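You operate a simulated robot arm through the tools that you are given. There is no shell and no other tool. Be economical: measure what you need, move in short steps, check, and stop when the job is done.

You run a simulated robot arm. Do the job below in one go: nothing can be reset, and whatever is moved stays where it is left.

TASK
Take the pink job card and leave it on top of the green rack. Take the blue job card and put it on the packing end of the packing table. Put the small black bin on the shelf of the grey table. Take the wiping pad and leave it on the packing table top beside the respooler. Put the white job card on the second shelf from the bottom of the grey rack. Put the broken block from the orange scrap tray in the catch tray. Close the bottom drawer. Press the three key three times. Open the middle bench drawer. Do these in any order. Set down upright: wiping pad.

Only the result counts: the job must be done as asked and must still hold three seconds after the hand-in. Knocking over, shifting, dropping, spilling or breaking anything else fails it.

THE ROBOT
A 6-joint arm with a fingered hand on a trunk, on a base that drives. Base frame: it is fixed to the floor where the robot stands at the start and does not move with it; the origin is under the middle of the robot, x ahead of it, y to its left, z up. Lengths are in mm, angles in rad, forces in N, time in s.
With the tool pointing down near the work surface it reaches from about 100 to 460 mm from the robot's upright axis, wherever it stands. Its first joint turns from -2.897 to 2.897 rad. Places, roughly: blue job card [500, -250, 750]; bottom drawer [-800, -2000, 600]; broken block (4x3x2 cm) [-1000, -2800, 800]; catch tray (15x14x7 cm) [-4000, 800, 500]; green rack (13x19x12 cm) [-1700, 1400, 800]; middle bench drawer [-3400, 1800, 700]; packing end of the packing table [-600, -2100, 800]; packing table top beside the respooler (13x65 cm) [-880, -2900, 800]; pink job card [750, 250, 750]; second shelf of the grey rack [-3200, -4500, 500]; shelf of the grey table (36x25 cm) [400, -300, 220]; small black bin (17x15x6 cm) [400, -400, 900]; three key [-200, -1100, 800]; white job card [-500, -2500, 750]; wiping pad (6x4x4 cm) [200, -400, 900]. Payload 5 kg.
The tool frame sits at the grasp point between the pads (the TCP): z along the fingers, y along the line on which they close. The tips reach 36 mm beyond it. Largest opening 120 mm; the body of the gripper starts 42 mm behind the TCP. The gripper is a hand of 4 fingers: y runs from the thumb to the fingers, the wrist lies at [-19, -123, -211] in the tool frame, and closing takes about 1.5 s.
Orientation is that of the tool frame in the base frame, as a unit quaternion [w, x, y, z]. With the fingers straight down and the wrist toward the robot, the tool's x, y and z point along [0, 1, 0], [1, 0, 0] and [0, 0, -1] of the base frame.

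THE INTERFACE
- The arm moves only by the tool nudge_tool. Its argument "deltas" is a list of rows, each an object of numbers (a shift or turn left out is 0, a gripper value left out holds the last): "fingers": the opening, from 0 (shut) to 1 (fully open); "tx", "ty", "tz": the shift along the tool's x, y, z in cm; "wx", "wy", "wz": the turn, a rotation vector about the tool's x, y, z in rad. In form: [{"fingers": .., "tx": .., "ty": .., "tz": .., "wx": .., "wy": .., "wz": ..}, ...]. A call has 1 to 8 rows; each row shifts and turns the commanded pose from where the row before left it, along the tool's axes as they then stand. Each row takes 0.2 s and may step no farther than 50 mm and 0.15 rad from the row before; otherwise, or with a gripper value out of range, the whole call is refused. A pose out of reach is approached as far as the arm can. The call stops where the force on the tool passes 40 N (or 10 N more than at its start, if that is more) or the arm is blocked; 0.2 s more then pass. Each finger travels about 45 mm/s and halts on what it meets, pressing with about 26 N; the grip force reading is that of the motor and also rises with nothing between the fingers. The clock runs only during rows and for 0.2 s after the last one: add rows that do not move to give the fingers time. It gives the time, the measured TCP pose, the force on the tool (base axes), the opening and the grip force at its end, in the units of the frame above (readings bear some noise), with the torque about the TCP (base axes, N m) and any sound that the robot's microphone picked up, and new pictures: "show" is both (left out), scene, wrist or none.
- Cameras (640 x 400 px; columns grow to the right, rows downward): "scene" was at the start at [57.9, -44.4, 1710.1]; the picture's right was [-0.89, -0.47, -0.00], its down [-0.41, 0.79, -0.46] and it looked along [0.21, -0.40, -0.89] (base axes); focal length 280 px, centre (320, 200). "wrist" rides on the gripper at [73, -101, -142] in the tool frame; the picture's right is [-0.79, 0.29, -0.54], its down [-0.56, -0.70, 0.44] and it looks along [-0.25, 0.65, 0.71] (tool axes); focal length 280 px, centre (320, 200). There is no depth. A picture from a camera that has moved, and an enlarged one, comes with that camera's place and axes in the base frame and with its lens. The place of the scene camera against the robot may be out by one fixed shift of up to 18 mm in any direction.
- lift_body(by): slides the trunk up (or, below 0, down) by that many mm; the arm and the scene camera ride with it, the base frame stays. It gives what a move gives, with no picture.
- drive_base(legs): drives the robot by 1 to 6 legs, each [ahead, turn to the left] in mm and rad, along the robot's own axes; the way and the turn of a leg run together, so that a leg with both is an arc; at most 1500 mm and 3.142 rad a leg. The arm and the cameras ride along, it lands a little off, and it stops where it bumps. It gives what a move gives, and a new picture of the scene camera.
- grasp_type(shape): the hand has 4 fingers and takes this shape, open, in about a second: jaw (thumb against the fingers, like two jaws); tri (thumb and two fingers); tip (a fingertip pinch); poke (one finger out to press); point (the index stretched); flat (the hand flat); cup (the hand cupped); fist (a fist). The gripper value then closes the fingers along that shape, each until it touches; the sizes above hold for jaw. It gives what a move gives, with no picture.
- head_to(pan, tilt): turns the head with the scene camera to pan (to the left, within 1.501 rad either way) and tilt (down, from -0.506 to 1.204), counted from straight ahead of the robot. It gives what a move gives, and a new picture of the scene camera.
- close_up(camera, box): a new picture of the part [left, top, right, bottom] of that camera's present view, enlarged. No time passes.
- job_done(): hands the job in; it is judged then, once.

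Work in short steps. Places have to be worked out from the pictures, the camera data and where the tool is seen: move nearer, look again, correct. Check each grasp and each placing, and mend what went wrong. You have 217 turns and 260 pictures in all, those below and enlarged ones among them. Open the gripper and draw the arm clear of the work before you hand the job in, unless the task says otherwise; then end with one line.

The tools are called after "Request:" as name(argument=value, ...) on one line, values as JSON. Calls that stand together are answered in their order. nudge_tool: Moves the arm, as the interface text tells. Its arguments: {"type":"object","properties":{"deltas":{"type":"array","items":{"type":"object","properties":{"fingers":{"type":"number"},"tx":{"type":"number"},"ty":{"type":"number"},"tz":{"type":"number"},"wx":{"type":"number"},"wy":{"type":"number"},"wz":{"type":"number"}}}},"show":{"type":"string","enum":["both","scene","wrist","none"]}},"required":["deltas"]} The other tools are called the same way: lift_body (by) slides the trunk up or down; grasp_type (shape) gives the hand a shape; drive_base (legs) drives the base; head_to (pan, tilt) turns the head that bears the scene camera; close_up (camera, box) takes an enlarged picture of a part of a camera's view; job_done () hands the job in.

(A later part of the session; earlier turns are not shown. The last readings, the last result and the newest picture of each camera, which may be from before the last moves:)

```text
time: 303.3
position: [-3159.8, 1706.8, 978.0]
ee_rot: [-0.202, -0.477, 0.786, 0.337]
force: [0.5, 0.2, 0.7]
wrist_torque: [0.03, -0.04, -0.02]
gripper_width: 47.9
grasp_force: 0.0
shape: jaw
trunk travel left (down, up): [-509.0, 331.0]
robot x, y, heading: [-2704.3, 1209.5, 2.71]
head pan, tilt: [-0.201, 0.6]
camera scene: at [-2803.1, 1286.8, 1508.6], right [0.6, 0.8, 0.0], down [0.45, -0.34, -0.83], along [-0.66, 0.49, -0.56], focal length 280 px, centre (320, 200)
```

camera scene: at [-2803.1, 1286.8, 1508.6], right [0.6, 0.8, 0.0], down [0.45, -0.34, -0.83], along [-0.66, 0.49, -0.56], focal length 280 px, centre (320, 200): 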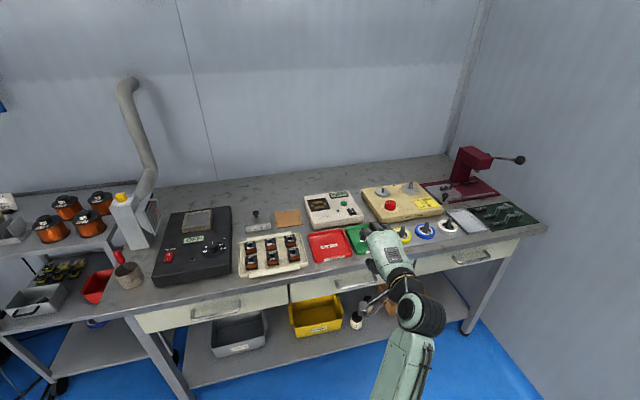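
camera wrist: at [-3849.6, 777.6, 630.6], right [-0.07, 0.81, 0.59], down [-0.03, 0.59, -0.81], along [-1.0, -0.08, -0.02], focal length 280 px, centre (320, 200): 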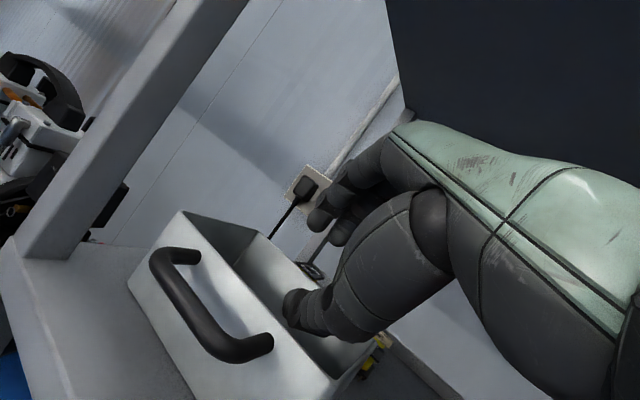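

Three drawers are visible; the middle handle is near s≈-375, n≈-3697. Lower the trunk 280 mm and tilt the fingers nearly horizontal.

Request:
lift_body(by=-280)

Request:
nudge_tool(deltas=[{"wx": -0.14}, {"wx": -0.14}, {"wx": -0.14}, {"wx": -0.1}, {}], show="both")

```text
time: 306.1
position: [-3160.4, 1706.5, 699.2]
ee_rot: [-0.202, -0.477, 0.786, 0.337]
force: [0.8, 0.1, -0.5]
wrist_torque: [-0.02, 0.02, 0.0]
gripper_width: 48.0
grasp_force: 0.1
shape: jaw
trunk travel left (down, up): [-229.0, 611.0]
robot x, y, heading: [-2700.2, 1208.3, 2.706]
head pan, tilt: [-0.201, 0.6]
```

```text
time: 307.3
position: [-3160.4, 1706.7, 700.0]
ee_rot: [-0.318, -0.409, 0.673, 0.527]
force: [0.1, 0.0, 0.6]
wrist_torque: [0.01, 0.03, 0.04]
gripper_width: 47.9
grasp_force: 0.0
shape: jaw
trunk travel left (down, up): [-229.0, 611.0]
robot x, y, heading: [-2705.3, 1206.1, 2.708]
head pan, tilt: [-0.201, 0.6]
camera scene: at [-2803.2, 1286.6, 1228.6], right [0.59, 0.8, 0.0], down [0.45, -0.34, -0.83], along [-0.66, 0.49, -0.56], focal length 280 px, centre (320, 200)
camera wrist: at [-3048.7, 1565.6, 635.2], right [0.77, 0.49, 0.41], down [0.03, 0.62, -0.78], along [-0.64, 0.62, 0.46], focal length 280 px, centre (320, 200)
```

scene: 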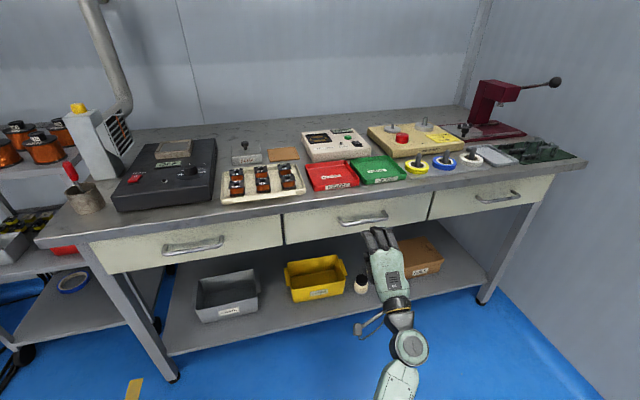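
wrist: 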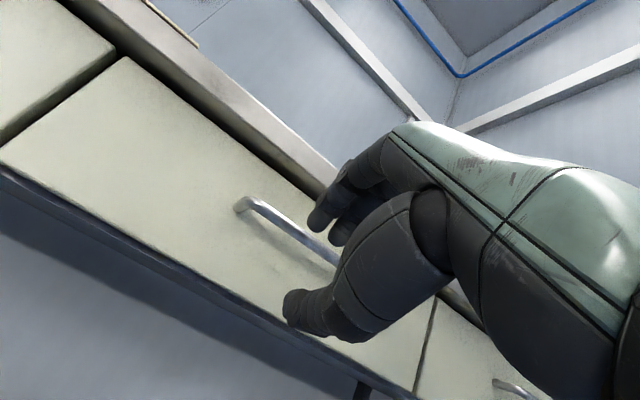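

Fingers are level with the handle region. Shift 36 mm right and 25 mm up to line up with the middle handle (z≈725), open wider, and check.

Request:
nudge_tool(deltas=[{"tx": -1.8, "ty": 1.2, "tz": -0.3, "fingers": 0.5}, {"tx": -1.8, "ty": 1.2, "tz": -0.3}, {}], show="both")

```text
time: 308.1
position: [-3145.2, 1739.7, 724.3]
ee_rot: [-0.318, -0.41, 0.673, 0.527]
force: [0.1, 0.1, 0.2]
wrist_torque: [0.01, -0.01, -0.01]
gripper_width: 59.5
grasp_force: 0.0
shape: jaw
trunk travel left (down, up): [-229.0, 611.0]
robot x, y, heading: [-2700.2, 1208.0, 2.706]
head pan, tilt: [-0.201, 0.6]
camera scene: at [-2803.2, 1286.6, 1228.6], right [0.59, 0.8, 0.0], down [0.45, -0.34, -0.83], along [-0.66, 0.49, -0.56], focal length 280 px, centre (320, 200)
camera wrist: at [-3032.4, 1597.6, 660.6], right [0.77, 0.49, 0.41], down [0.03, 0.62, -0.78], along [-0.64, 0.62, 0.46], focal length 280 px, centre (320, 200)
```

scene: 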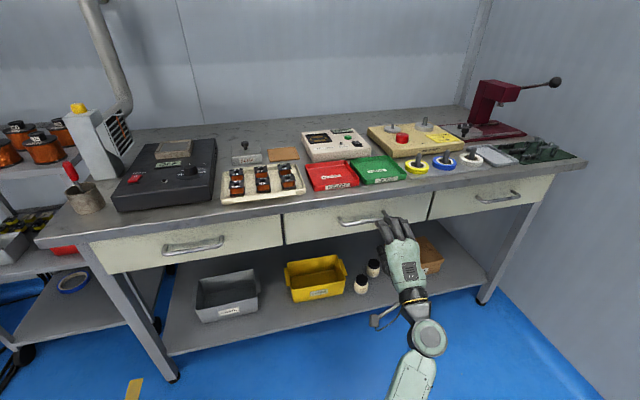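
wrist: 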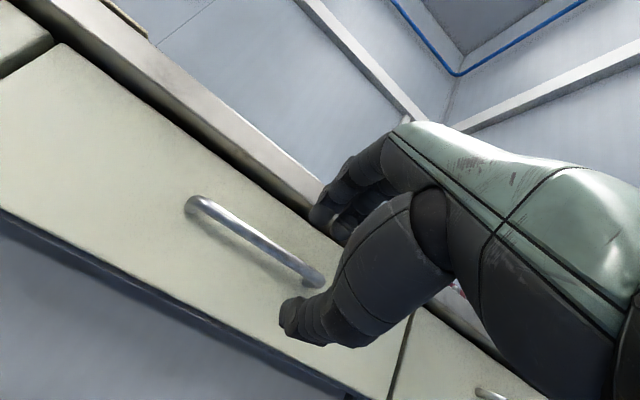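

Handle triangulated: centre s≈-364, n≈-3688, z≈727. Advance ~95 mm with the fingers straddling the bar.

Request:
nudge_tool(deltas=[{"ty": 0.9, "tz": 2.3, "fingers": 0.42}, {"ty": 0.6, "tz": 2.4}, {"ty": 0.6, "tz": 2.4}, {}], show="wrist")

```text
time: 309.1
position: [-3209.7, 1772.7, 727.3]
ee_rot: [-0.318, -0.41, 0.673, 0.527]
force: [-0.7, -0.1, 0.0]
wrist_torque: [-0.03, 0.01, 0.01]
gripper_width: 50.6
grasp_force: 0.1
shape: jaw
trunk travel left (down, up): [-229.0, 611.0]
robot x, y, heading: [-2703.0, 1209.7, 2.708]
head pan, tilt: [-0.201, 0.6]
camera wrist: at [-3098.2, 1631.0, 664.0], right [0.77, 0.49, 0.41], down [0.03, 0.62, -0.78], along [-0.64, 0.62, 0.46], focal length 280 px, centre (320, 200)
```

wrist: 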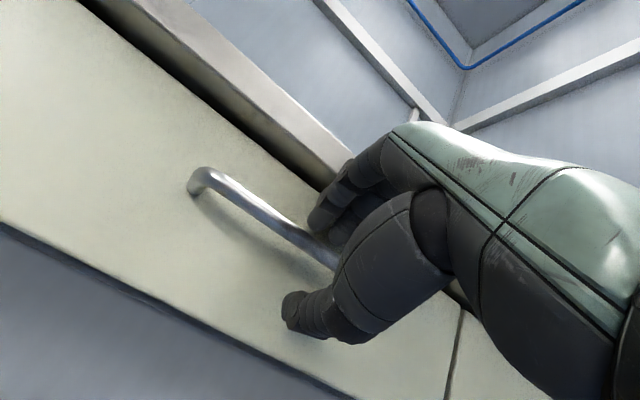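

The bar lies between fingers (above) and thumb (below). Advance ~28 mm more and close.

Request:
nudge_tool(deltas=[{"ty": 0.3, "tz": 1.4}, {"ty": 0.3, "tz": 1.3}, {"fingers": 0}, {}, {}, {}, {}, {}], show="wrist")

```text
time: 309.5
position: [-3211.9, 1777.1, 730.3]
ee_rot: [-0.32, -0.407, 0.672, 0.529]
force: [21.1, -16.1, -1.0]
wrist_torque: [0.39, 0.8, 0.33]
gripper_width: 48.7
grasp_force: 0.0
shape: jaw
trunk travel left (down, up): [-229.0, 611.0]
robot x, y, heading: [-2701.9, 1211.4, 2.698]
head pan, tilt: [-0.201, 0.6]
stopped in row 1: the force on the tool passed its limit at 48 N (the readings are from after the stop); the commanded pose is now the measured one
camera wrist: at [-3101.6, 1635.6, 665.5], right [0.77, 0.49, 0.41], down [0.02, 0.62, -0.78], along [-0.64, 0.62, 0.47], focal length 280 px, centre (320, 200)
```

wrist: 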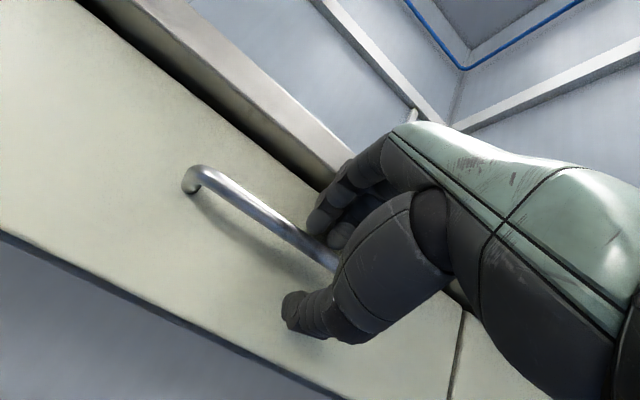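

The fingertips already touch the drawer face, so the bar is within the jaw. Back 4 mm and close.

Request:
nudge_tool(deltas=[{"ty": -0.1, "tz": -0.4}, {"fingers": 0}, {}, {}, {}, {}, {}], show="wrist")

```text
time: 311.1
position: [-3212.6, 1775.4, 723.5]
ee_rot: [-0.319, -0.409, 0.675, 0.526]
force: [14.3, -11.4, -33.8]
wrist_torque: [-0.04, -0.37, 0.11]
gripper_width: 3.3
grasp_force: 26.1
shape: jaw
trunk travel left (down, up): [-229.0, 611.0]
robot x, y, heading: [-2701.8, 1209.5, 2.705]
head pan, tilt: [-0.201, 0.6]
camera wrist: at [-3100.8, 1634.8, 660.5], right [0.77, 0.49, 0.41], down [0.03, 0.62, -0.79], along [-0.64, 0.62, 0.46], focal length 280 px, centre (320, 200)
```

wrist: 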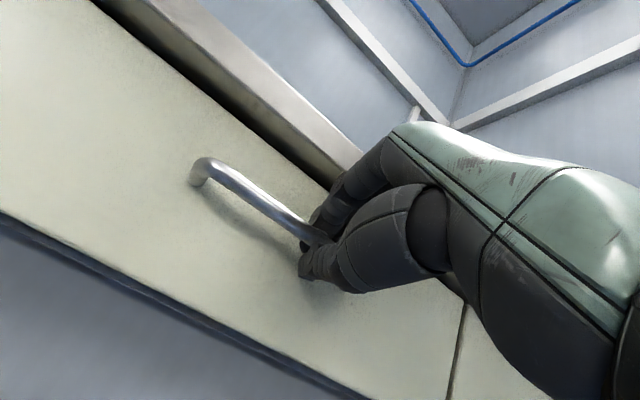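

The bar is gripped. Relieve the vertical load by 5 mm and pull back.

Request:
nudge_tool(deltas=[{"ty": -0.5, "tz": 0.12}, {"ty": -0.24, "tz": -0.97}, {"ty": -0.24, "tz": -0.97}, {"ty": -0.36, "tz": -1.45}, {"ty": -0.36, "tz": -1.45}, {"ty": -0.36, "tz": -1.45}, {}], show="wrist")

```text
time: 312.7
position: [-3154.1, 1746.4, 720.6]
ee_rot: [-0.319, -0.408, 0.674, 0.527]
force: [4.2, 8.2, -22.6]
wrist_torque: [-0.05, -0.21, -0.05]
gripper_width: 2.8
grasp_force: 26.3
shape: jaw
trunk travel left (down, up): [-229.0, 611.0]
robot x, y, heading: [-2702.0, 1212.3, 2.707]
head pan, tilt: [-0.201, 0.6]
camera wrist: at [-3043.5, 1605.9, 657.2], right [0.77, 0.49, 0.41], down [0.03, 0.62, -0.79], along [-0.64, 0.62, 0.46], focal length 280 px, centre (320, 200)
```

wrist: 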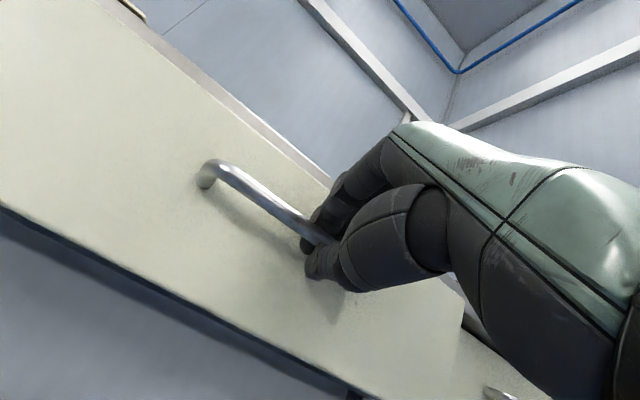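

The drawer is coming out. Continue pulling.

Request:
nudge_tool(deltas=[{"ty": -0.65, "tz": -1.65}, {"ty": -0.4, "tz": -1.65}, {"ty": -0.4, "tz": -1.65}, {"ty": -0.4, "tz": -1.65}, {"ty": -0.4, "tz": -1.65}, {"ty": -0.4, "tz": -1.65}, {}], show="both")

```text
time: 314.3
position: [-3063.8, 1699.7, 718.1]
ee_rot: [-0.32, -0.409, 0.674, 0.525]
force: [6.6, 16.3, -19.4]
wrist_torque: [-0.18, -0.11, -0.15]
gripper_width: 3.0
grasp_force: 26.3
shape: jaw
trunk travel left (down, up): [-229.0, 611.0]
robot x, y, heading: [-2703.3, 1209.3, 2.712]
head pan, tilt: [-0.201, 0.6]
camera scene: at [-2803.1, 1290.2, 1228.3], right [0.6, 0.8, 0.0], down [0.45, -0.34, -0.82], along [-0.66, 0.49, -0.57], focal length 280 px, centre (320, 200)
camera wrist: at [-2952.7, 1558.6, 655.3], right [0.77, 0.49, 0.41], down [0.03, 0.62, -0.79], along [-0.64, 0.62, 0.46], focal length 280 px, centre (320, 200)
```

scene: 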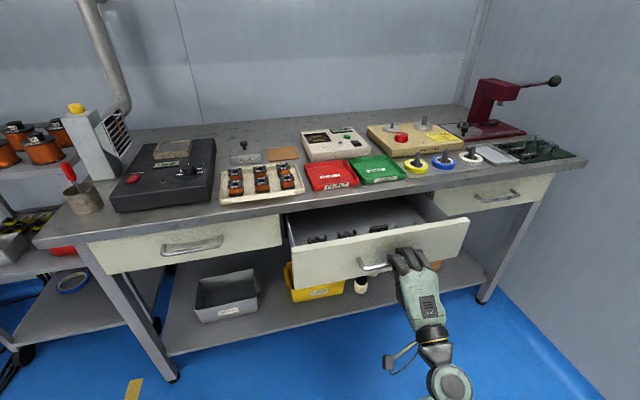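
wrist: 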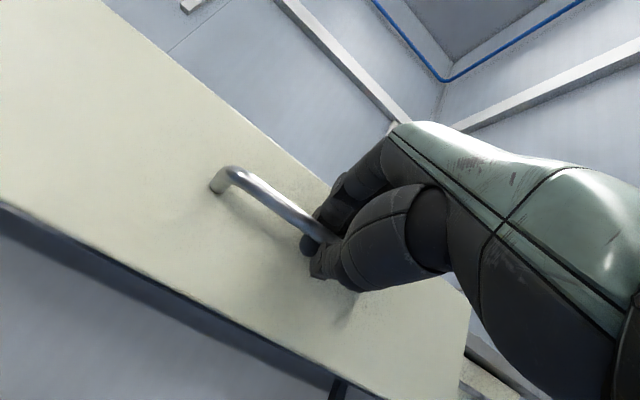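

Open about 165 mm; pull a bit further, correcting sideways drift.

Request:
nudge_tool(deltas=[{"tx": -0.6, "ty": -0.4, "tz": -1.3}, {"tx": -0.3, "ty": -0.4, "tz": -1.6}, {"tx": -0.13, "ty": -0.4, "tz": -1.6}, {}], show="none")

Request:
drive_base(legs=[[-50, 0]])

```text
time: 315.3
position: [-3020.9, 1686.1, 718.7]
ee_rot: [-0.319, -0.409, 0.674, 0.526]
force: [-0.7, -2.4, -22.8]
wrist_torque: [-0.12, -0.17, 0.05]
gripper_width: 3.1
grasp_force: 26.0
shape: jaw
trunk travel left (down, up): [-229.0, 611.0]
robot x, y, heading: [-2697.3, 1208.8, 2.702]
head pan, tilt: [-0.201, 0.6]
```

```text
time: 316.3
position: [-2973.9, 1666.1, 719.1]
ee_rot: [-0.319, -0.409, 0.674, 0.527]
force: [2.7, 5.2, -22.4]
wrist_torque: [-0.14, -0.15, -0.03]
gripper_width: 2.9
grasp_force: 25.8
shape: jaw
trunk travel left (down, up): [-229.0, 611.0]
robot x, y, heading: [-2655.3, 1189.9, 2.701]
head pan, tilt: [-0.201, 0.6]
camera scene: at [-2758.3, 1268.1, 1228.3], right [0.6, 0.8, 0.0], down [0.45, -0.34, -0.82], along [-0.66, 0.49, -0.57], focal length 280 px, centre (320, 200)
```

scene: 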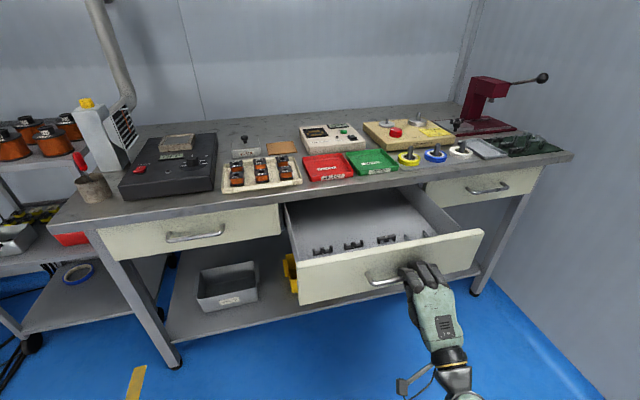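

The drawer is well open (~260 mm). Release the bar and retreat.

Request:
nudge_tool(deltas=[{"ty": -0.4, "tz": 0.1}, {"fingers": 0.42}, {}, {}, {}, {"ty": -0.3, "tz": -1.2}, {}], show="wrist")

Request:
drive_base(legs=[[-350, 0]])

```text
time: 317.9
position: [-2962.8, 1660.5, 716.8]
ee_rot: [-0.319, -0.41, 0.673, 0.527]
force: [-0.1, -0.3, -0.8]
wrist_torque: [0.01, -0.01, -0.02]
gripper_width: 50.2
grasp_force: 0.1
shape: jaw
trunk travel left (down, up): [-229.0, 611.0]
robot x, y, heading: [-2656.1, 1185.5, 2.704]
head pan, tilt: [-0.201, 0.6]
camera wrist: at [-2850.8, 1518.4, 651.5], right [0.77, 0.49, 0.41], down [0.03, 0.62, -0.78], along [-0.64, 0.62, 0.46], focal length 280 px, centre (320, 200)
```

wrist: 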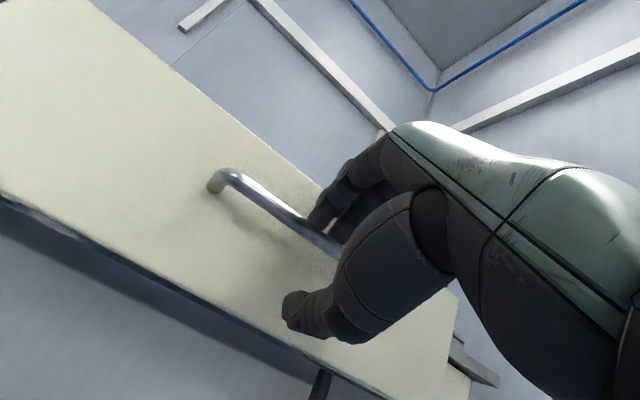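

```text
time: 320.3
position: [-2643.5, 1513.6, 715.3]
ee_rot: [-0.316, -0.405, 0.675, 0.53]
force: [0.0, -0.6, 1.6]
wrist_torque: [-0.02, 0.01, -0.03]
gripper_width: 50.2
grasp_force: 0.0
shape: jaw
trunk travel left (down, up): [-229.0, 611.0]
robot x, y, heading: [-2340.6, 1037.3, 2.694]
head pan, tilt: [-0.201, 0.6]
camera scene: at [-2442.0, 1117.6, 1228.6], right [0.6, 0.8, 0.0], down [0.45, -0.34, -0.83], along [-0.66, 0.5, -0.56], focal length 280 px, centre (320, 200)
```

scene: 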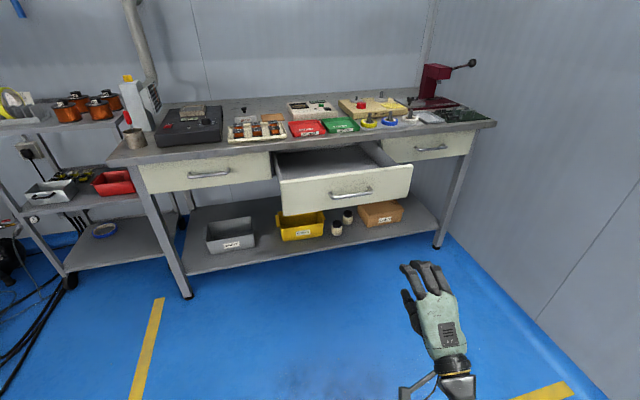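

Drawer stays open. Level the hand, raise the trunk, and turn back (leftwards) to face the window side, glancing at the green rack on the way.

Request:
nudge_tool(deltas=[{"wx": 0.15}, {"wx": 0.15}, {"wx": 0.15}, {"wx": 0.15}, {"wx": 0.15}, {"wx": 0.15}, {"wx": 0.15}, {"wx": 0.15}], show="none")

Request:
lift_body(by=280)

Request:
drive_base(legs=[[0, 1.6], [0, 1.59], [500, 0]])

Request:
head_to(pan=1.4, tilt=0.6)

```text
time: 322.1
position: [-2650.3, 1523.7, 698.1]
ee_rot: [-0.033, -0.514, 0.856, 0.056]
force: [-0.5, 0.6, -0.5]
wrist_torque: [-0.05, 0.01, 0.01]
gripper_width: 50.2
grasp_force: 0.2
shape: jaw
out of reach, approached as far as the arm can: row 8
trunk travel left (down, up): [-229.0, 611.0]
robot x, y, heading: [-2343.1, 1039.6, 2.701]
head pan, tilt: [-0.201, 0.6]
```

```text
time: 324.9
position: [-2650.5, 1523.7, 978.4]
ee_rot: [-0.033, -0.512, 0.856, 0.058]
force: [-0.1, 0.5, -0.1]
wrist_torque: [0.0, 0.01, -0.03]
gripper_width: 50.2
grasp_force: 0.1
shape: jaw
trunk travel left (down, up): [-509.0, 331.0]
robot x, y, heading: [-2346.4, 1042.1, 2.697]
head pan, tilt: [-0.201, 0.6]
```

```text
time: 337.2
position: [-1572.0, 370.9, 978.5]
ee_rot: [0.058, 0.847, 0.527, 0.034]
force: [0.4, 0.2, -0.4]
wrist_torque: [-0.02, -0.01, -0.02]
gripper_width: 50.4
grasp_force: 0.0
shape: jaw
trunk travel left (down, up): [-509.0, 331.0]
robot x, y, heading: [-1893.7, 842.4, -0.413]
head pan, tilt: [-0.201, 0.6]
camera scene: at [-1796.3, 792.7, 1508.5], right [-0.58, -0.82, 0.0], down [-0.46, 0.33, -0.82], along [0.67, -0.48, -0.57], focal length 280 px, centre (320, 200)
```

scene: 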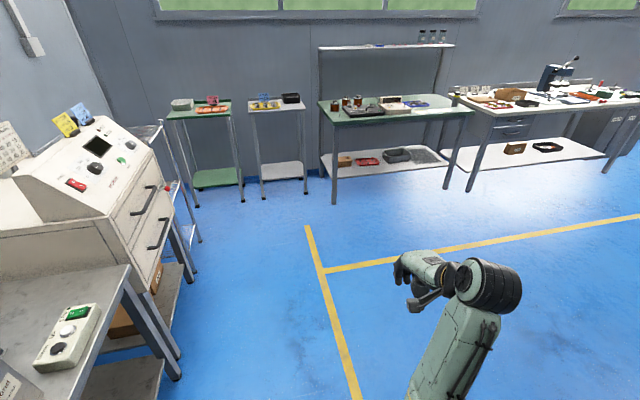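

```text
time: 338.9
position: [-1571.7, 370.7, 978.3]
ee_rot: [0.059, 0.847, 0.527, 0.035]
force: [0.6, 1.3, -0.2]
wrist_torque: [-0.01, -0.02, -0.03]
gripper_width: 50.1
grasp_force: 0.0
shape: jaw
trunk travel left (down, up): [-509.0, 331.0]
robot x, y, heading: [-1896.7, 846.5, -0.414]
head pan, tilt: [1.4, 0.6]
camera scene: at [-1820.3, 917.5, 1508.6], right [0.83, -0.55, 0.0], down [-0.31, -0.47, -0.83], along [0.46, 0.69, -0.56], focal length 280 px, centre (320, 200)
```

scene: 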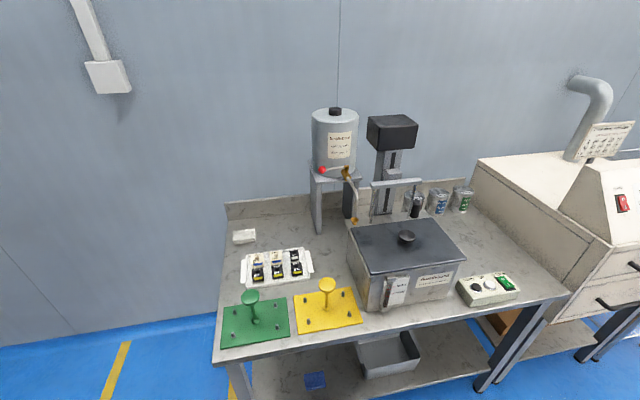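

Request:
close_up(camera="scene", box=[205, 260, 375, 366])

```text
3.76 times, centred on (290, 313) of scene
camera zoom: at [-1820.3, 917.5, 1508.6], right [0.83, -0.55, 0.0], down [-0.31, -0.47, -0.83], along [0.46, 0.69, -0.56], focal length 1054 px, centre (433, -225)
```

zoom: 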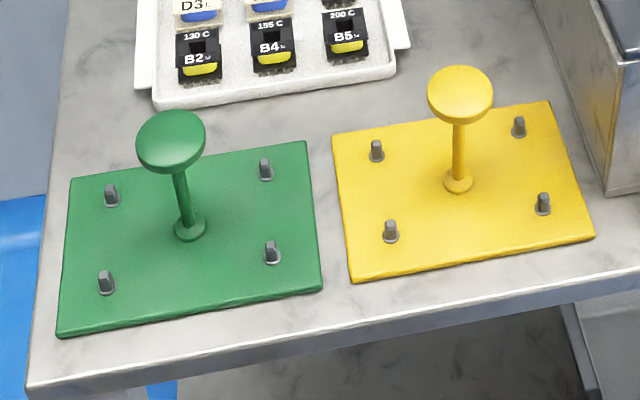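

The green rack is a peg plate with a knobbed centre post; I plan to stand the card on one side of the post. Now drive over to the pink card on the green table.

Request:
drive_base(legs=[[0, 0.115], [1000, 0], [940, 0], [0, 0.344]])

Request:
head_to(pan=-0.1, tilt=0.75)

```text
time: 351.4
position: [459.5, -10.8, 979.2]
ee_rot: [0.049, 0.704, 0.707, 0.046]
force: [0.0, 0.6, -0.3]
wrist_torque: [0.01, -0.01, 0.01]
gripper_width: 50.3
grasp_force: 0.0
shape: jaw
trunk travel left (down, up): [-509.0, 331.0]
robot x, y, heading: [-39.0, 270.9, 0.048]
head pan, tilt: [1.4, 0.6]
camera scene: at [-2.5, 371.2, 1508.6], right [0.99, -0.12, 0.0], down [-0.07, -0.56, -0.83], along [0.1, 0.82, -0.56], focal length 280 px, centre (320, 200)
```

scene: 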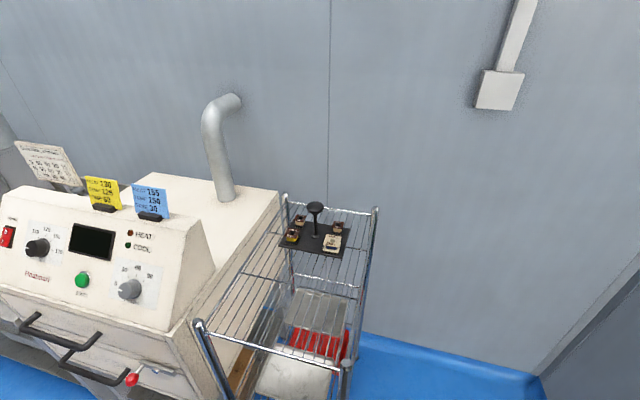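

```text
time: 353.0
position: [459.2, -10.5, 979.8]
ee_rot: [0.048, 0.704, 0.707, 0.047]
force: [0.0, -0.5, 0.8]
wrist_torque: [0.03, -0.01, 0.01]
gripper_width: 50.2
grasp_force: 0.0
shape: jaw
trunk travel left (down, up): [-509.0, 331.0]
robot x, y, heading: [-40.9, 268.5, 0.048]
head pan, tilt: [-0.099, 0.75]
camera scene: at [69.3, 279.1, 1495.7], right [-0.05, -1.0, 0.0], down [-0.68, 0.03, -0.73], along [0.73, -0.04, -0.68], focal length 280 px, centre (320, 200)
```

scene: 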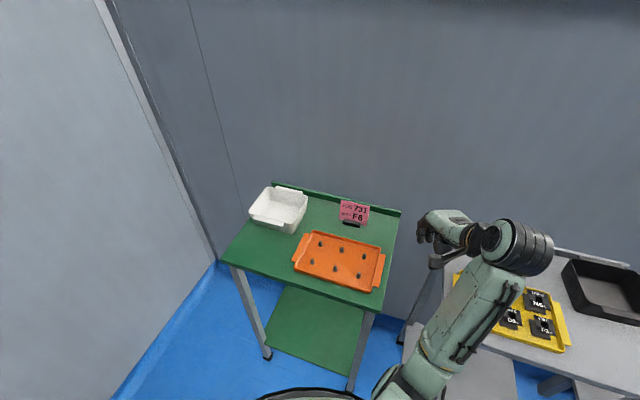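

Pink card foot at ≈(682,140). Drive 100 mm closer, level the tool and align its yaw.

Request:
drive_base(legs=[[100, 0]])

Request:
nudge_tool(deltas=[{"wx": 0.134}, {"wz": 0.13, "fingers": 0.6}, {"wz": 0.13}, {"wz": 0.14}, {}], show="none")

```text
time: 354.2
position: [558.1, -4.9, 978.9]
ee_rot: [0.048, 0.703, 0.708, 0.047]
force: [0.2, 0.2, 0.5]
wrist_torque: [-0.03, 0.06, -0.02]
gripper_width: 50.5
grasp_force: 0.0
shape: jaw
trunk travel left (down, up): [-509.0, 331.0]
robot x, y, heading: [58.3, 270.6, 0.092]
head pan, tilt: [-0.099, 0.75]
camera scene: at [168.7, 286.0, 1495.4], right [-0.01, -1.0, 0.0], down [-0.68, 0.01, -0.73], along [0.73, -0.01, -0.68], focal length 280 px, centre (320, 200)
```

scene: 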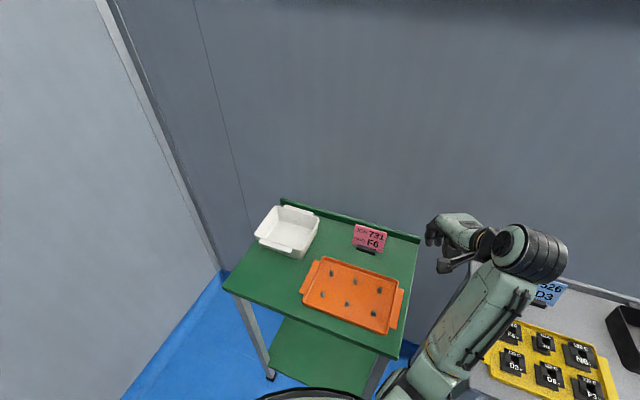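

```text
time: 355.4
position: [577.7, -13.9, 943.0]
ee_rot: [0.001, 0.832, 0.555, -0.002]
force: [0.4, 0.4, 0.4]
wrist_torque: [0.02, -0.03, -0.01]
gripper_width: 71.4
grasp_force: 0.0
shape: jaw
out of reach, approached as far as the arm can: row 1
trunk travel left (down, up): [-509.0, 331.0]
robot x, y, heading: [58.9, 271.1, 0.09]
head pan, tilt: [-0.099, 0.75]
```

Request:
nudge_tool(deltas=[{"tz": -3, "ty": 1}, {"tz": -3, "ty": 1}, {"tx": 4.5}, {"tx": 4.5}, {"tx": 4}, {}], show="both")

```text
time: 356.8
position: [664.4, 87.9, 979.3]
ee_rot: [0.002, 0.832, 0.555, 0.001]
force: [-0.1, 0.2, 0.2]
wrist_torque: [0.0, -0.02, -0.03]
gripper_width: 71.4
grasp_force: 0.0
shape: jaw
out of reach, approached as far as the arm can: row 1, 2, 3, 5
trunk travel left (down, up): [-509.0, 331.0]
robot x, y, heading: [53.7, 272.2, 0.094]
head pan, tilt: [-0.099, 0.75]
camera scene: at [165.4, 284.4, 1495.7], right [-0.01, -1.0, 0.0], down [-0.68, 0.01, -0.73], along [0.73, -0.01, -0.68], focal length 280 px, centre (320, 200)
camera wrist: at [600.5, 193.0, 1120.8], right [-0.04, -0.84, 0.54], down [-0.86, -0.25, -0.45], along [0.51, -0.49, -0.71], focal length 280 px, centre (320, 200)
```

scene: 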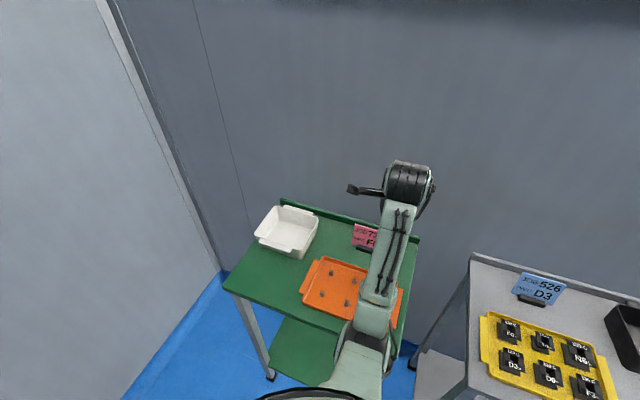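
wrist: 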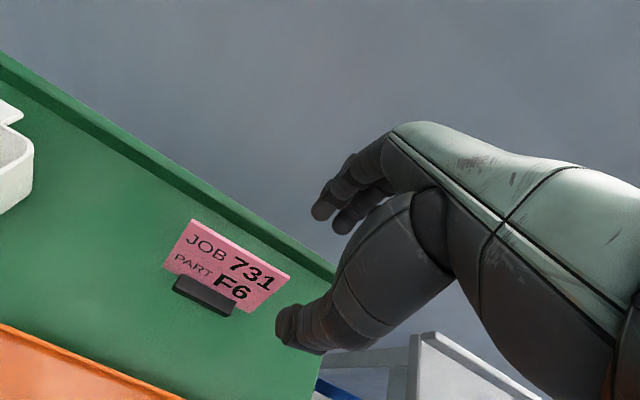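

Card triangulates to about (684,120). Move left 35 mm, in 6 mm, and check again slightly lower.

Request:
nudge_tool(deltas=[{"tx": 3.5, "ty": 0.6}, {"tz": 2}, {}], show="wrist")

```text
time: 357.6
position: [684.0, 120.4, 955.7]
ee_rot: [0.002, 0.831, 0.556, -0.001]
force: [-0.4, 0.3, 0.3]
wrist_torque: [0.0, 0.02, 0.02]
gripper_width: 71.7
grasp_force: 0.0
shape: jaw
trunk travel left (down, up): [-509.0, 331.0]
robot x, y, heading: [55.7, 270.8, 0.091]
head pan, tilt: [-0.099, 0.75]
camera wrist: at [619.4, 224.8, 1098.5], right [-0.04, -0.84, 0.55], down [-0.86, -0.25, -0.44], along [0.51, -0.49, -0.71], focal length 280 px, centre (320, 200)
```

wrist: 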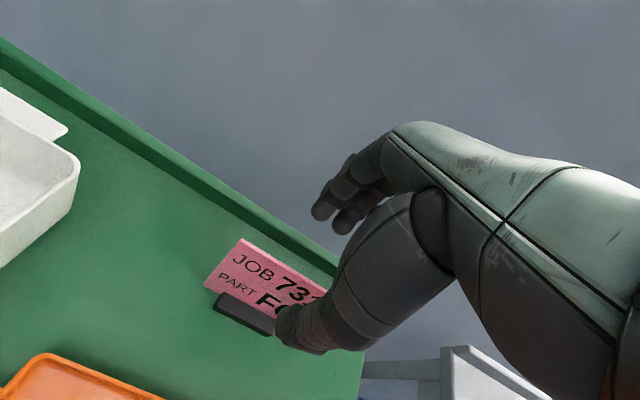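

Well aligned with the card top (z≈898). Offset 8 mm left for later clearance, descend and close.

Request:
nudge_tool(deltas=[{"tx": 0.8, "ty": 0.4, "tz": 2}, {"tz": 2}, {"tz": 2.2}, {}], show="wrist")

```text
time: 358.6
position: [691.6, 124.7, 900.9]
ee_rot: [0.006, 0.831, 0.556, 0.005]
force: [0.4, 1.2, 31.5]
wrist_torque: [-0.34, -1.46, 0.09]
gripper_width: 71.6
grasp_force: 0.0
shape: jaw
trunk travel left (down, up): [-509.0, 331.0]
robot x, y, heading: [53.6, 270.0, 0.092]
head pan, tilt: [-0.099, 0.75]
camera wrist: at [623.9, 229.7, 1041.7], right [-0.04, -0.84, 0.55], down [-0.86, -0.25, -0.45], along [0.52, -0.49, -0.7], focal length 280 px, centre (320, 200)
```

wrist: 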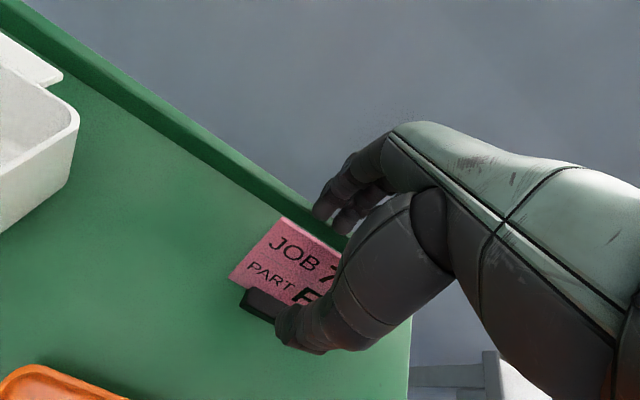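

The fingers met the table's raised back lip. Rise, narrow the opening, shift slightly back, and descend again.

Request:
nudge_tool(deltas=[{"tz": -3}, {"tz": -2, "fingers": 0.3}, {"ty": -0.5}, {}, {}], show="wrist")

Request:
close_up(camera="wrist", box=[180, 180, 420, 380])

```text
time: 359.8
position: [686.8, 124.3, 945.4]
ee_rot: [0.003, 0.831, 0.556, -0.001]
force: [-0.4, -0.5, 0.6]
wrist_torque: [0.01, -0.01, 0.02]
gripper_width: 36.2
grasp_force: 0.0
shape: jaw
trunk travel left (down, up): [-509.0, 331.0]
robot x, y, heading: [53.5, 273.6, 0.094]
head pan, tilt: [-0.099, 0.75]
camera wrist: at [621.9, 229.5, 1087.5], right [-0.04, -0.84, 0.54], down [-0.86, -0.25, -0.44], along [0.51, -0.48, -0.71], focal length 280 px, centre (320, 200)
```

wrist: 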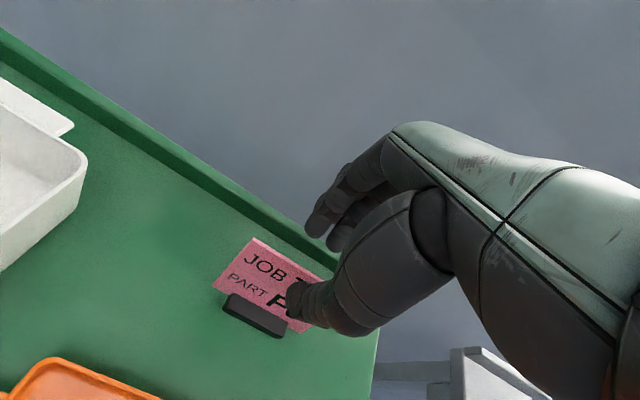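

```text
2.00 times, centred on (300, 280) of wrist
camera zoom: at [621.9, 229.5, 1087.5], right [-0.04, -0.84, 0.54], down [-0.86, -0.25, -0.44], along [0.51, -0.48, -0.71], focal length 561 px, centre (360, 40)
```

zoom: 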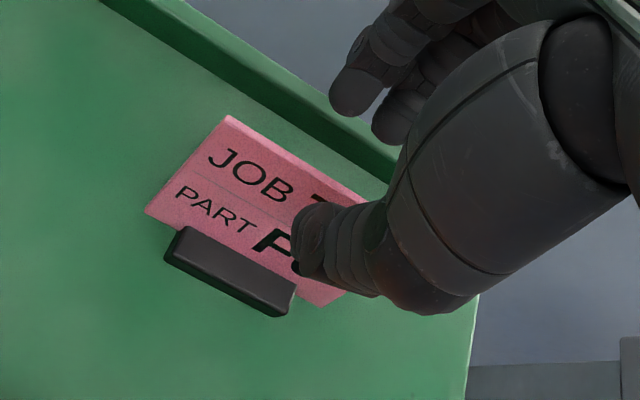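

Request:
nudge_tool(deltas=[{"tz": 1.5}, {"tz": 1.5}, {"tz": 1}, {"tz": 0.8}, {}], show="wrist")

```text
time: 361.0
position: [684.6, 125.9, 897.4]
ee_rot: [0.001, 0.831, 0.556, 0.0]
force: [-0.3, -0.1, -0.4]
wrist_torque: [0.0, 0.03, -0.02]
gripper_width: 36.2
grasp_force: 0.0
shape: jaw
trunk travel left (down, up): [-509.0, 331.0]
robot x, y, heading: [58.6, 270.1, 0.091]
head pan, tilt: [-0.099, 0.75]
camera wrist: at [620.7, 230.0, 1039.0], right [-0.04, -0.84, 0.54], down [-0.86, -0.25, -0.44], along [0.51, -0.48, -0.71], focal length 280 px, centre (320, 200)
```

wrist: 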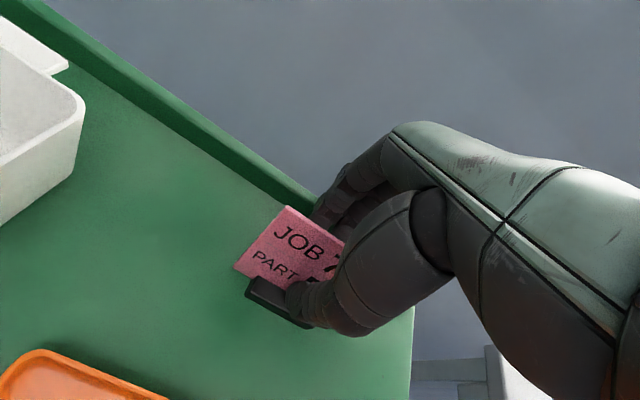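

Free of the lip, with the card between thumb and fingers. Close and lift.

Request:
nudge_tool(deltas=[{"fingers": 0}, {}, {}, {}, {}, {}, {"tz": -1}, {"tz": -2}], show="none")

Request:
nudge_tool(deltas=[{"tz": -3}, {"tz": -3}, {"tz": -3}, {}], show="wrist")

```text
time: 362.8
position: [686.2, 124.8, 926.0]
ee_rot: [0.001, 0.831, 0.556, -0.002]
force: [-0.3, 0.2, -0.8]
wrist_torque: [-0.03, 0.01, 0.03]
gripper_width: 0.3
grasp_force: 25.5
shape: jaw
trunk travel left (down, up): [-509.0, 331.0]
robot x, y, heading: [55.0, 275.2, 0.095]
head pan, tilt: [-0.099, 0.75]
```

```text
time: 363.8
position: [702.4, 122.2, 997.5]
ee_rot: [0.002, 0.831, 0.556, 0.0]
force: [1.1, -0.2, -1.0]
wrist_torque: [0.0, -0.02, 0.06]
gripper_width: 0.2
grasp_force: 25.6
shape: jaw
out of reach, approached as far as the arm can: row 3
trunk travel left (down, up): [-509.0, 331.0]
robot x, y, heading: [51.4, 273.3, 0.091]
head pan, tilt: [-0.099, 0.75]
camera wrist: at [636.7, 226.0, 1139.2], right [-0.04, -0.84, 0.55], down [-0.86, -0.25, -0.44], along [0.51, -0.49, -0.71], focal length 280 px, centre (320, 200)
```

wrist: 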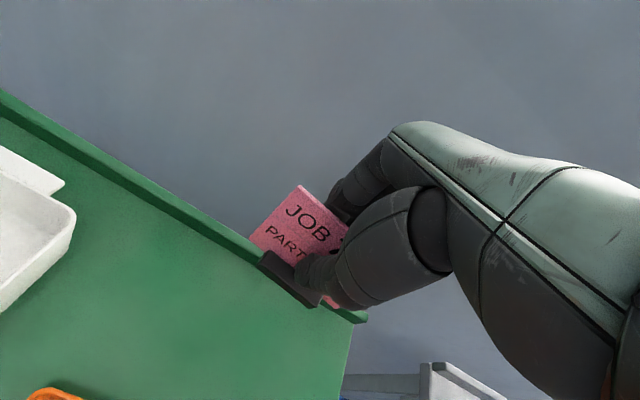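

Pink card held. Back off, turn right around, and drive to stand in front of the bench with the green rack.

Request:
drive_base(legs=[[-450, 0], [0, -1.75], [0, -1.753], [1000, 0], [998, 0], [0, -1.702]])

Request:
head_to(pan=-0.3, tilt=0.75)

```text
time: 392.3
position: [-1854.1, 1237.4, 997.1]
ee_rot: [0.001, 0.445, 0.896, 0.001]
force: [0.6, 0.2, -0.8]
wrist_torque: [0.06, -0.01, -0.02]
gripper_width: 0.0
grasp_force: 25.8
shape: jaw
trunk travel left (down, up): [-509.0, 331.0]
robot x, y, heading: [-2310.8, 753.2, 1.135]
head pan, tilt: [-0.099, 0.75]
camera scene: at [-2256.5, 864.9, 1495.7], right [0.86, -0.51, 0.0], down [-0.35, -0.59, -0.73], along [0.37, 0.63, -0.68], focal length 280 px, centre (320, 200)
```

scene: 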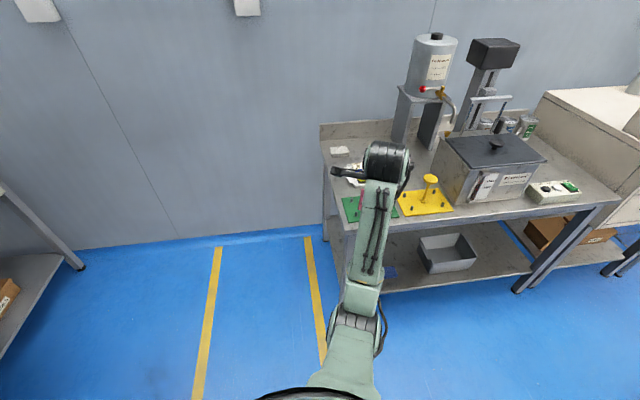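

```text
time: 393.0
position: [-1854.9, 1237.2, 996.5]
ee_rot: [0.001, 0.445, 0.896, 0.001]
force: [0.0, 0.4, -1.5]
wrist_torque: [0.01, 0.04, 0.01]
gripper_width: 0.1
grasp_force: 26.1
shape: jaw
trunk travel left (down, up): [-509.0, 331.0]
robot x, y, heading: [-2313.2, 755.5, 1.131]
head pan, tilt: [-0.3, 0.75]
camera scene: at [-2243.4, 855.2, 1495.7], right [0.74, -0.67, 0.0], down [-0.46, -0.51, -0.73], along [0.49, 0.54, -0.68], focal length 280 px, centre (320, 200)
```

scene: 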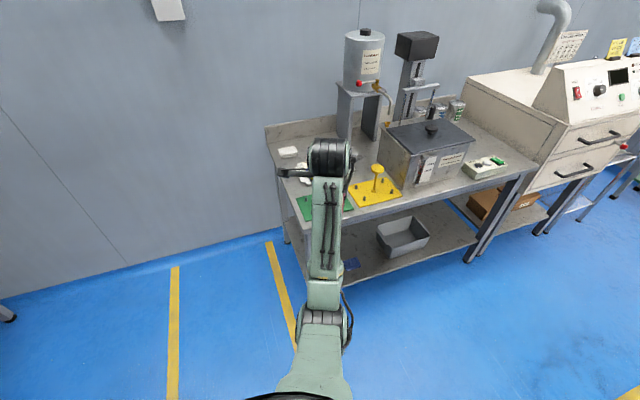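

Turn the tool so the card faces squarely along the bench depth, then look.

Request:
nudge_tool(deltas=[{"wz": -0.13}, {"wz": -0.13}, {"wz": -0.13}, {"wz": -0.13}, {}], show="wrist")

```text
time: 394.2
position: [-1853.2, 1237.3, 996.7]
ee_rot: [0.002, 0.199, 0.98, 0.0]
force: [-0.2, -0.2, -1.2]
wrist_torque: [0.02, 0.01, 0.0]
gripper_width: 0.0
grasp_force: 25.6
shape: jaw
trunk travel left (down, up): [-509.0, 331.0]
robot x, y, heading: [-2309.7, 753.7, 1.133]
head pan, tilt: [-0.3, 0.75]
camera wrist: at [-1959.6, 1171.3, 1138.8], right [0.84, -0.04, 0.55], down [0.25, -0.86, -0.44], along [0.49, 0.5, -0.71], focal length 280 px, centre (320, 200)
```

wrist: 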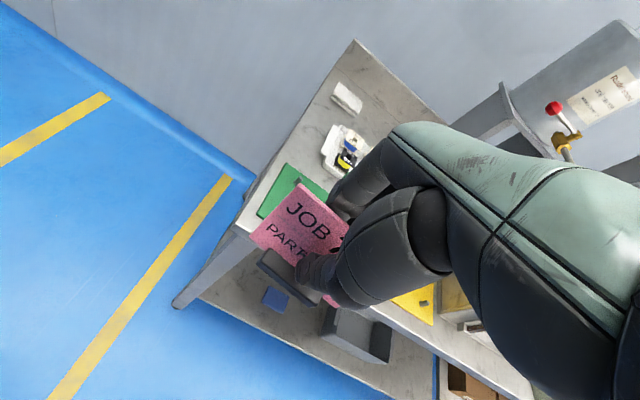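

Plate top ≈765–770, centre (s≈-620, n≈-2117). Drive forward 190 mm to bring the card over the left half of the rack.

Request:
drive_base(legs=[[190, 0.0]])

Request:
nudge_tool(deltas=[{}], show="wrist")

```text
time: 395.8
position: [-1774.2, 1408.0, 996.2]
ee_rot: [0.002, 0.2, 0.98, 0.001]
force: [0.7, 0.6, -1.2]
wrist_torque: [-0.04, 0.0, 0.0]
gripper_width: 0.2
grasp_force: 25.9
shape: jaw
trunk travel left (down, up): [-509.0, 331.0]
robot x, y, heading: [-2232.4, 926.8, 1.132]
head pan, tilt: [-0.3, 0.75]
camera scene: at [-2163.0, 1026.0, 1495.6], right [0.74, -0.67, 0.0], down [-0.46, -0.5, -0.73], along [0.49, 0.54, -0.68], focal length 280 px, centre (320, 200)
```

scene: 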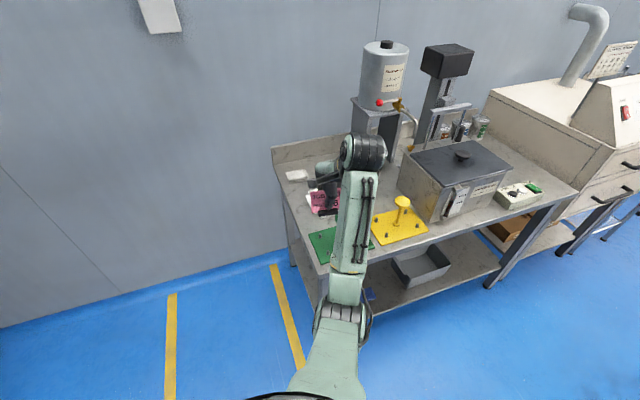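

```text
time: 396.2
position: [-1772.6, 1406.9, 996.6]
ee_rot: [0.002, 0.2, 0.98, 0.001]
force: [0.0, 0.1, -0.1]
wrist_torque: [0.0, -0.01, 0.0]
gripper_width: 0.0
grasp_force: 26.5
shape: jaw
trunk travel left (down, up): [-509.0, 331.0]
robot x, y, heading: [-2230.6, 924.4, 1.132]
head pan, tilt: [-0.3, 0.75]
camera wrist: at [-1879.1, 1340.7, 1138.9], right [0.84, -0.04, 0.55], down [0.24, -0.86, -0.44], along [0.49, 0.5, -0.71], focal length 280 px, centre (320, 200)
```

wrist: 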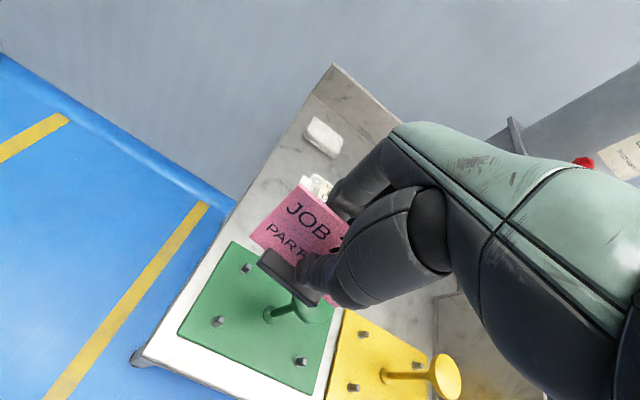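

Plate geometry is clear: top z≈749, post at (-1708,1403). Shift 13 mm left, 21 mm in, then descend most of the way.

Request:
nudge_tool(deltas=[{"tx": 1.35, "ty": 2.1}, {"tz": 3}, {"tz": 4}, {"tz": 3}, {"tz": 2}, {}], show="wrist")

```text
time: 397.6
position: [-1776.1, 1432.1, 876.2]
ee_rot: [0.002, 0.2, 0.98, 0.001]
force: [-0.2, 0.6, 0.2]
wrist_torque: [0.0, -0.02, 0.02]
gripper_width: 0.0
grasp_force: 26.1
shape: jaw
trunk travel left (down, up): [-509.0, 331.0]
robot x, y, heading: [-2229.5, 926.4, 1.134]
head pan, tilt: [-0.3, 0.75]
camera wrist: at [-1882.8, 1365.1, 1017.9], right [0.84, -0.04, 0.55], down [0.24, -0.86, -0.44], along [0.49, 0.5, -0.71], focal length 280 px, centre (320, 200)
```

wrist: 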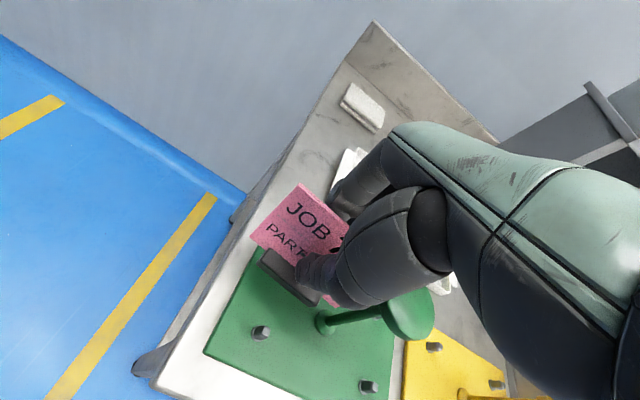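

Foot is computed at 69 mm left of the post, dead centre in depth. Lower to contact.

Request:
nudge_tool(deltas=[{"tz": 1.2}, {"tz": 1.0}, {"tz": 0.5}, {"tz": 0.4}, {"tz": 0.4}, {"tz": 0.4}, {}], show="wrist")

```text
time: 399.2
position: [-1776.7, 1432.1, 836.6]
ee_rot: [0.002, 0.201, 0.98, 0.001]
force: [-0.3, -0.8, 0.0]
wrist_torque: [0.0, -0.01, 0.02]
gripper_width: 0.1
grasp_force: 25.9
shape: jaw
trunk travel left (down, up): [-509.0, 331.0]
robot x, y, heading: [-2230.3, 923.7, 1.129]
head pan, tilt: [-0.3, 0.75]
camera wrist: at [-1882.6, 1365.7, 979.6], right [0.84, -0.04, 0.55], down [0.24, -0.86, -0.44], along [0.49, 0.5, -0.71], focal length 280 px, centre (320, 200)
```

wrist: 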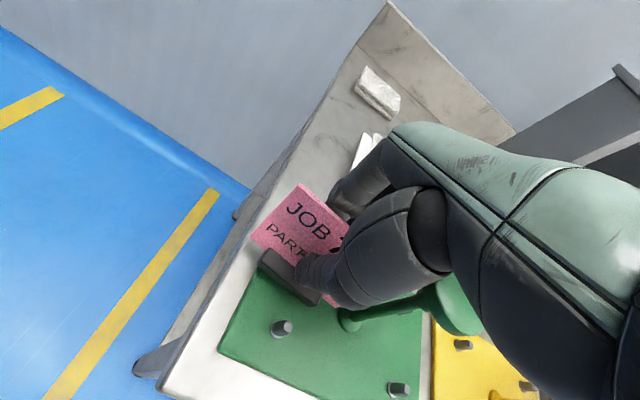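

Request:
nudge_tool(deltas=[{"tz": 0.3}, {"tz": 0.3}, {"tz": 0.3}, {"tz": 0.3}, {"tz": 0.3}, {"tz": 0.3}, {}], show="wrist")

```text
time: 400.8
position: [-1776.9, 1432.1, 822.3]
ee_rot: [0.004, 0.199, 0.98, 0.003]
force: [2.1, 1.4, 19.1]
wrist_torque: [0.0, -0.04, -0.01]
gripper_width: 0.1
grasp_force: 26.7
shape: jaw
trunk travel left (down, up): [-509.0, 331.0]
robot x, y, heading: [-2231.6, 925.8, 1.132]
head pan, tilt: [-0.3, 0.75]
camera wrist: at [-1882.7, 1365.1, 964.2], right [0.83, -0.05, 0.55], down [0.24, -0.86, -0.45], along [0.49, 0.51, -0.71], focal length 280 px, centre (320, 200)
```

wrist: 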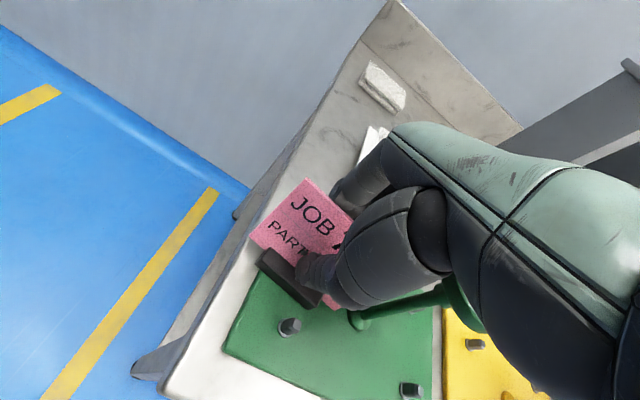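

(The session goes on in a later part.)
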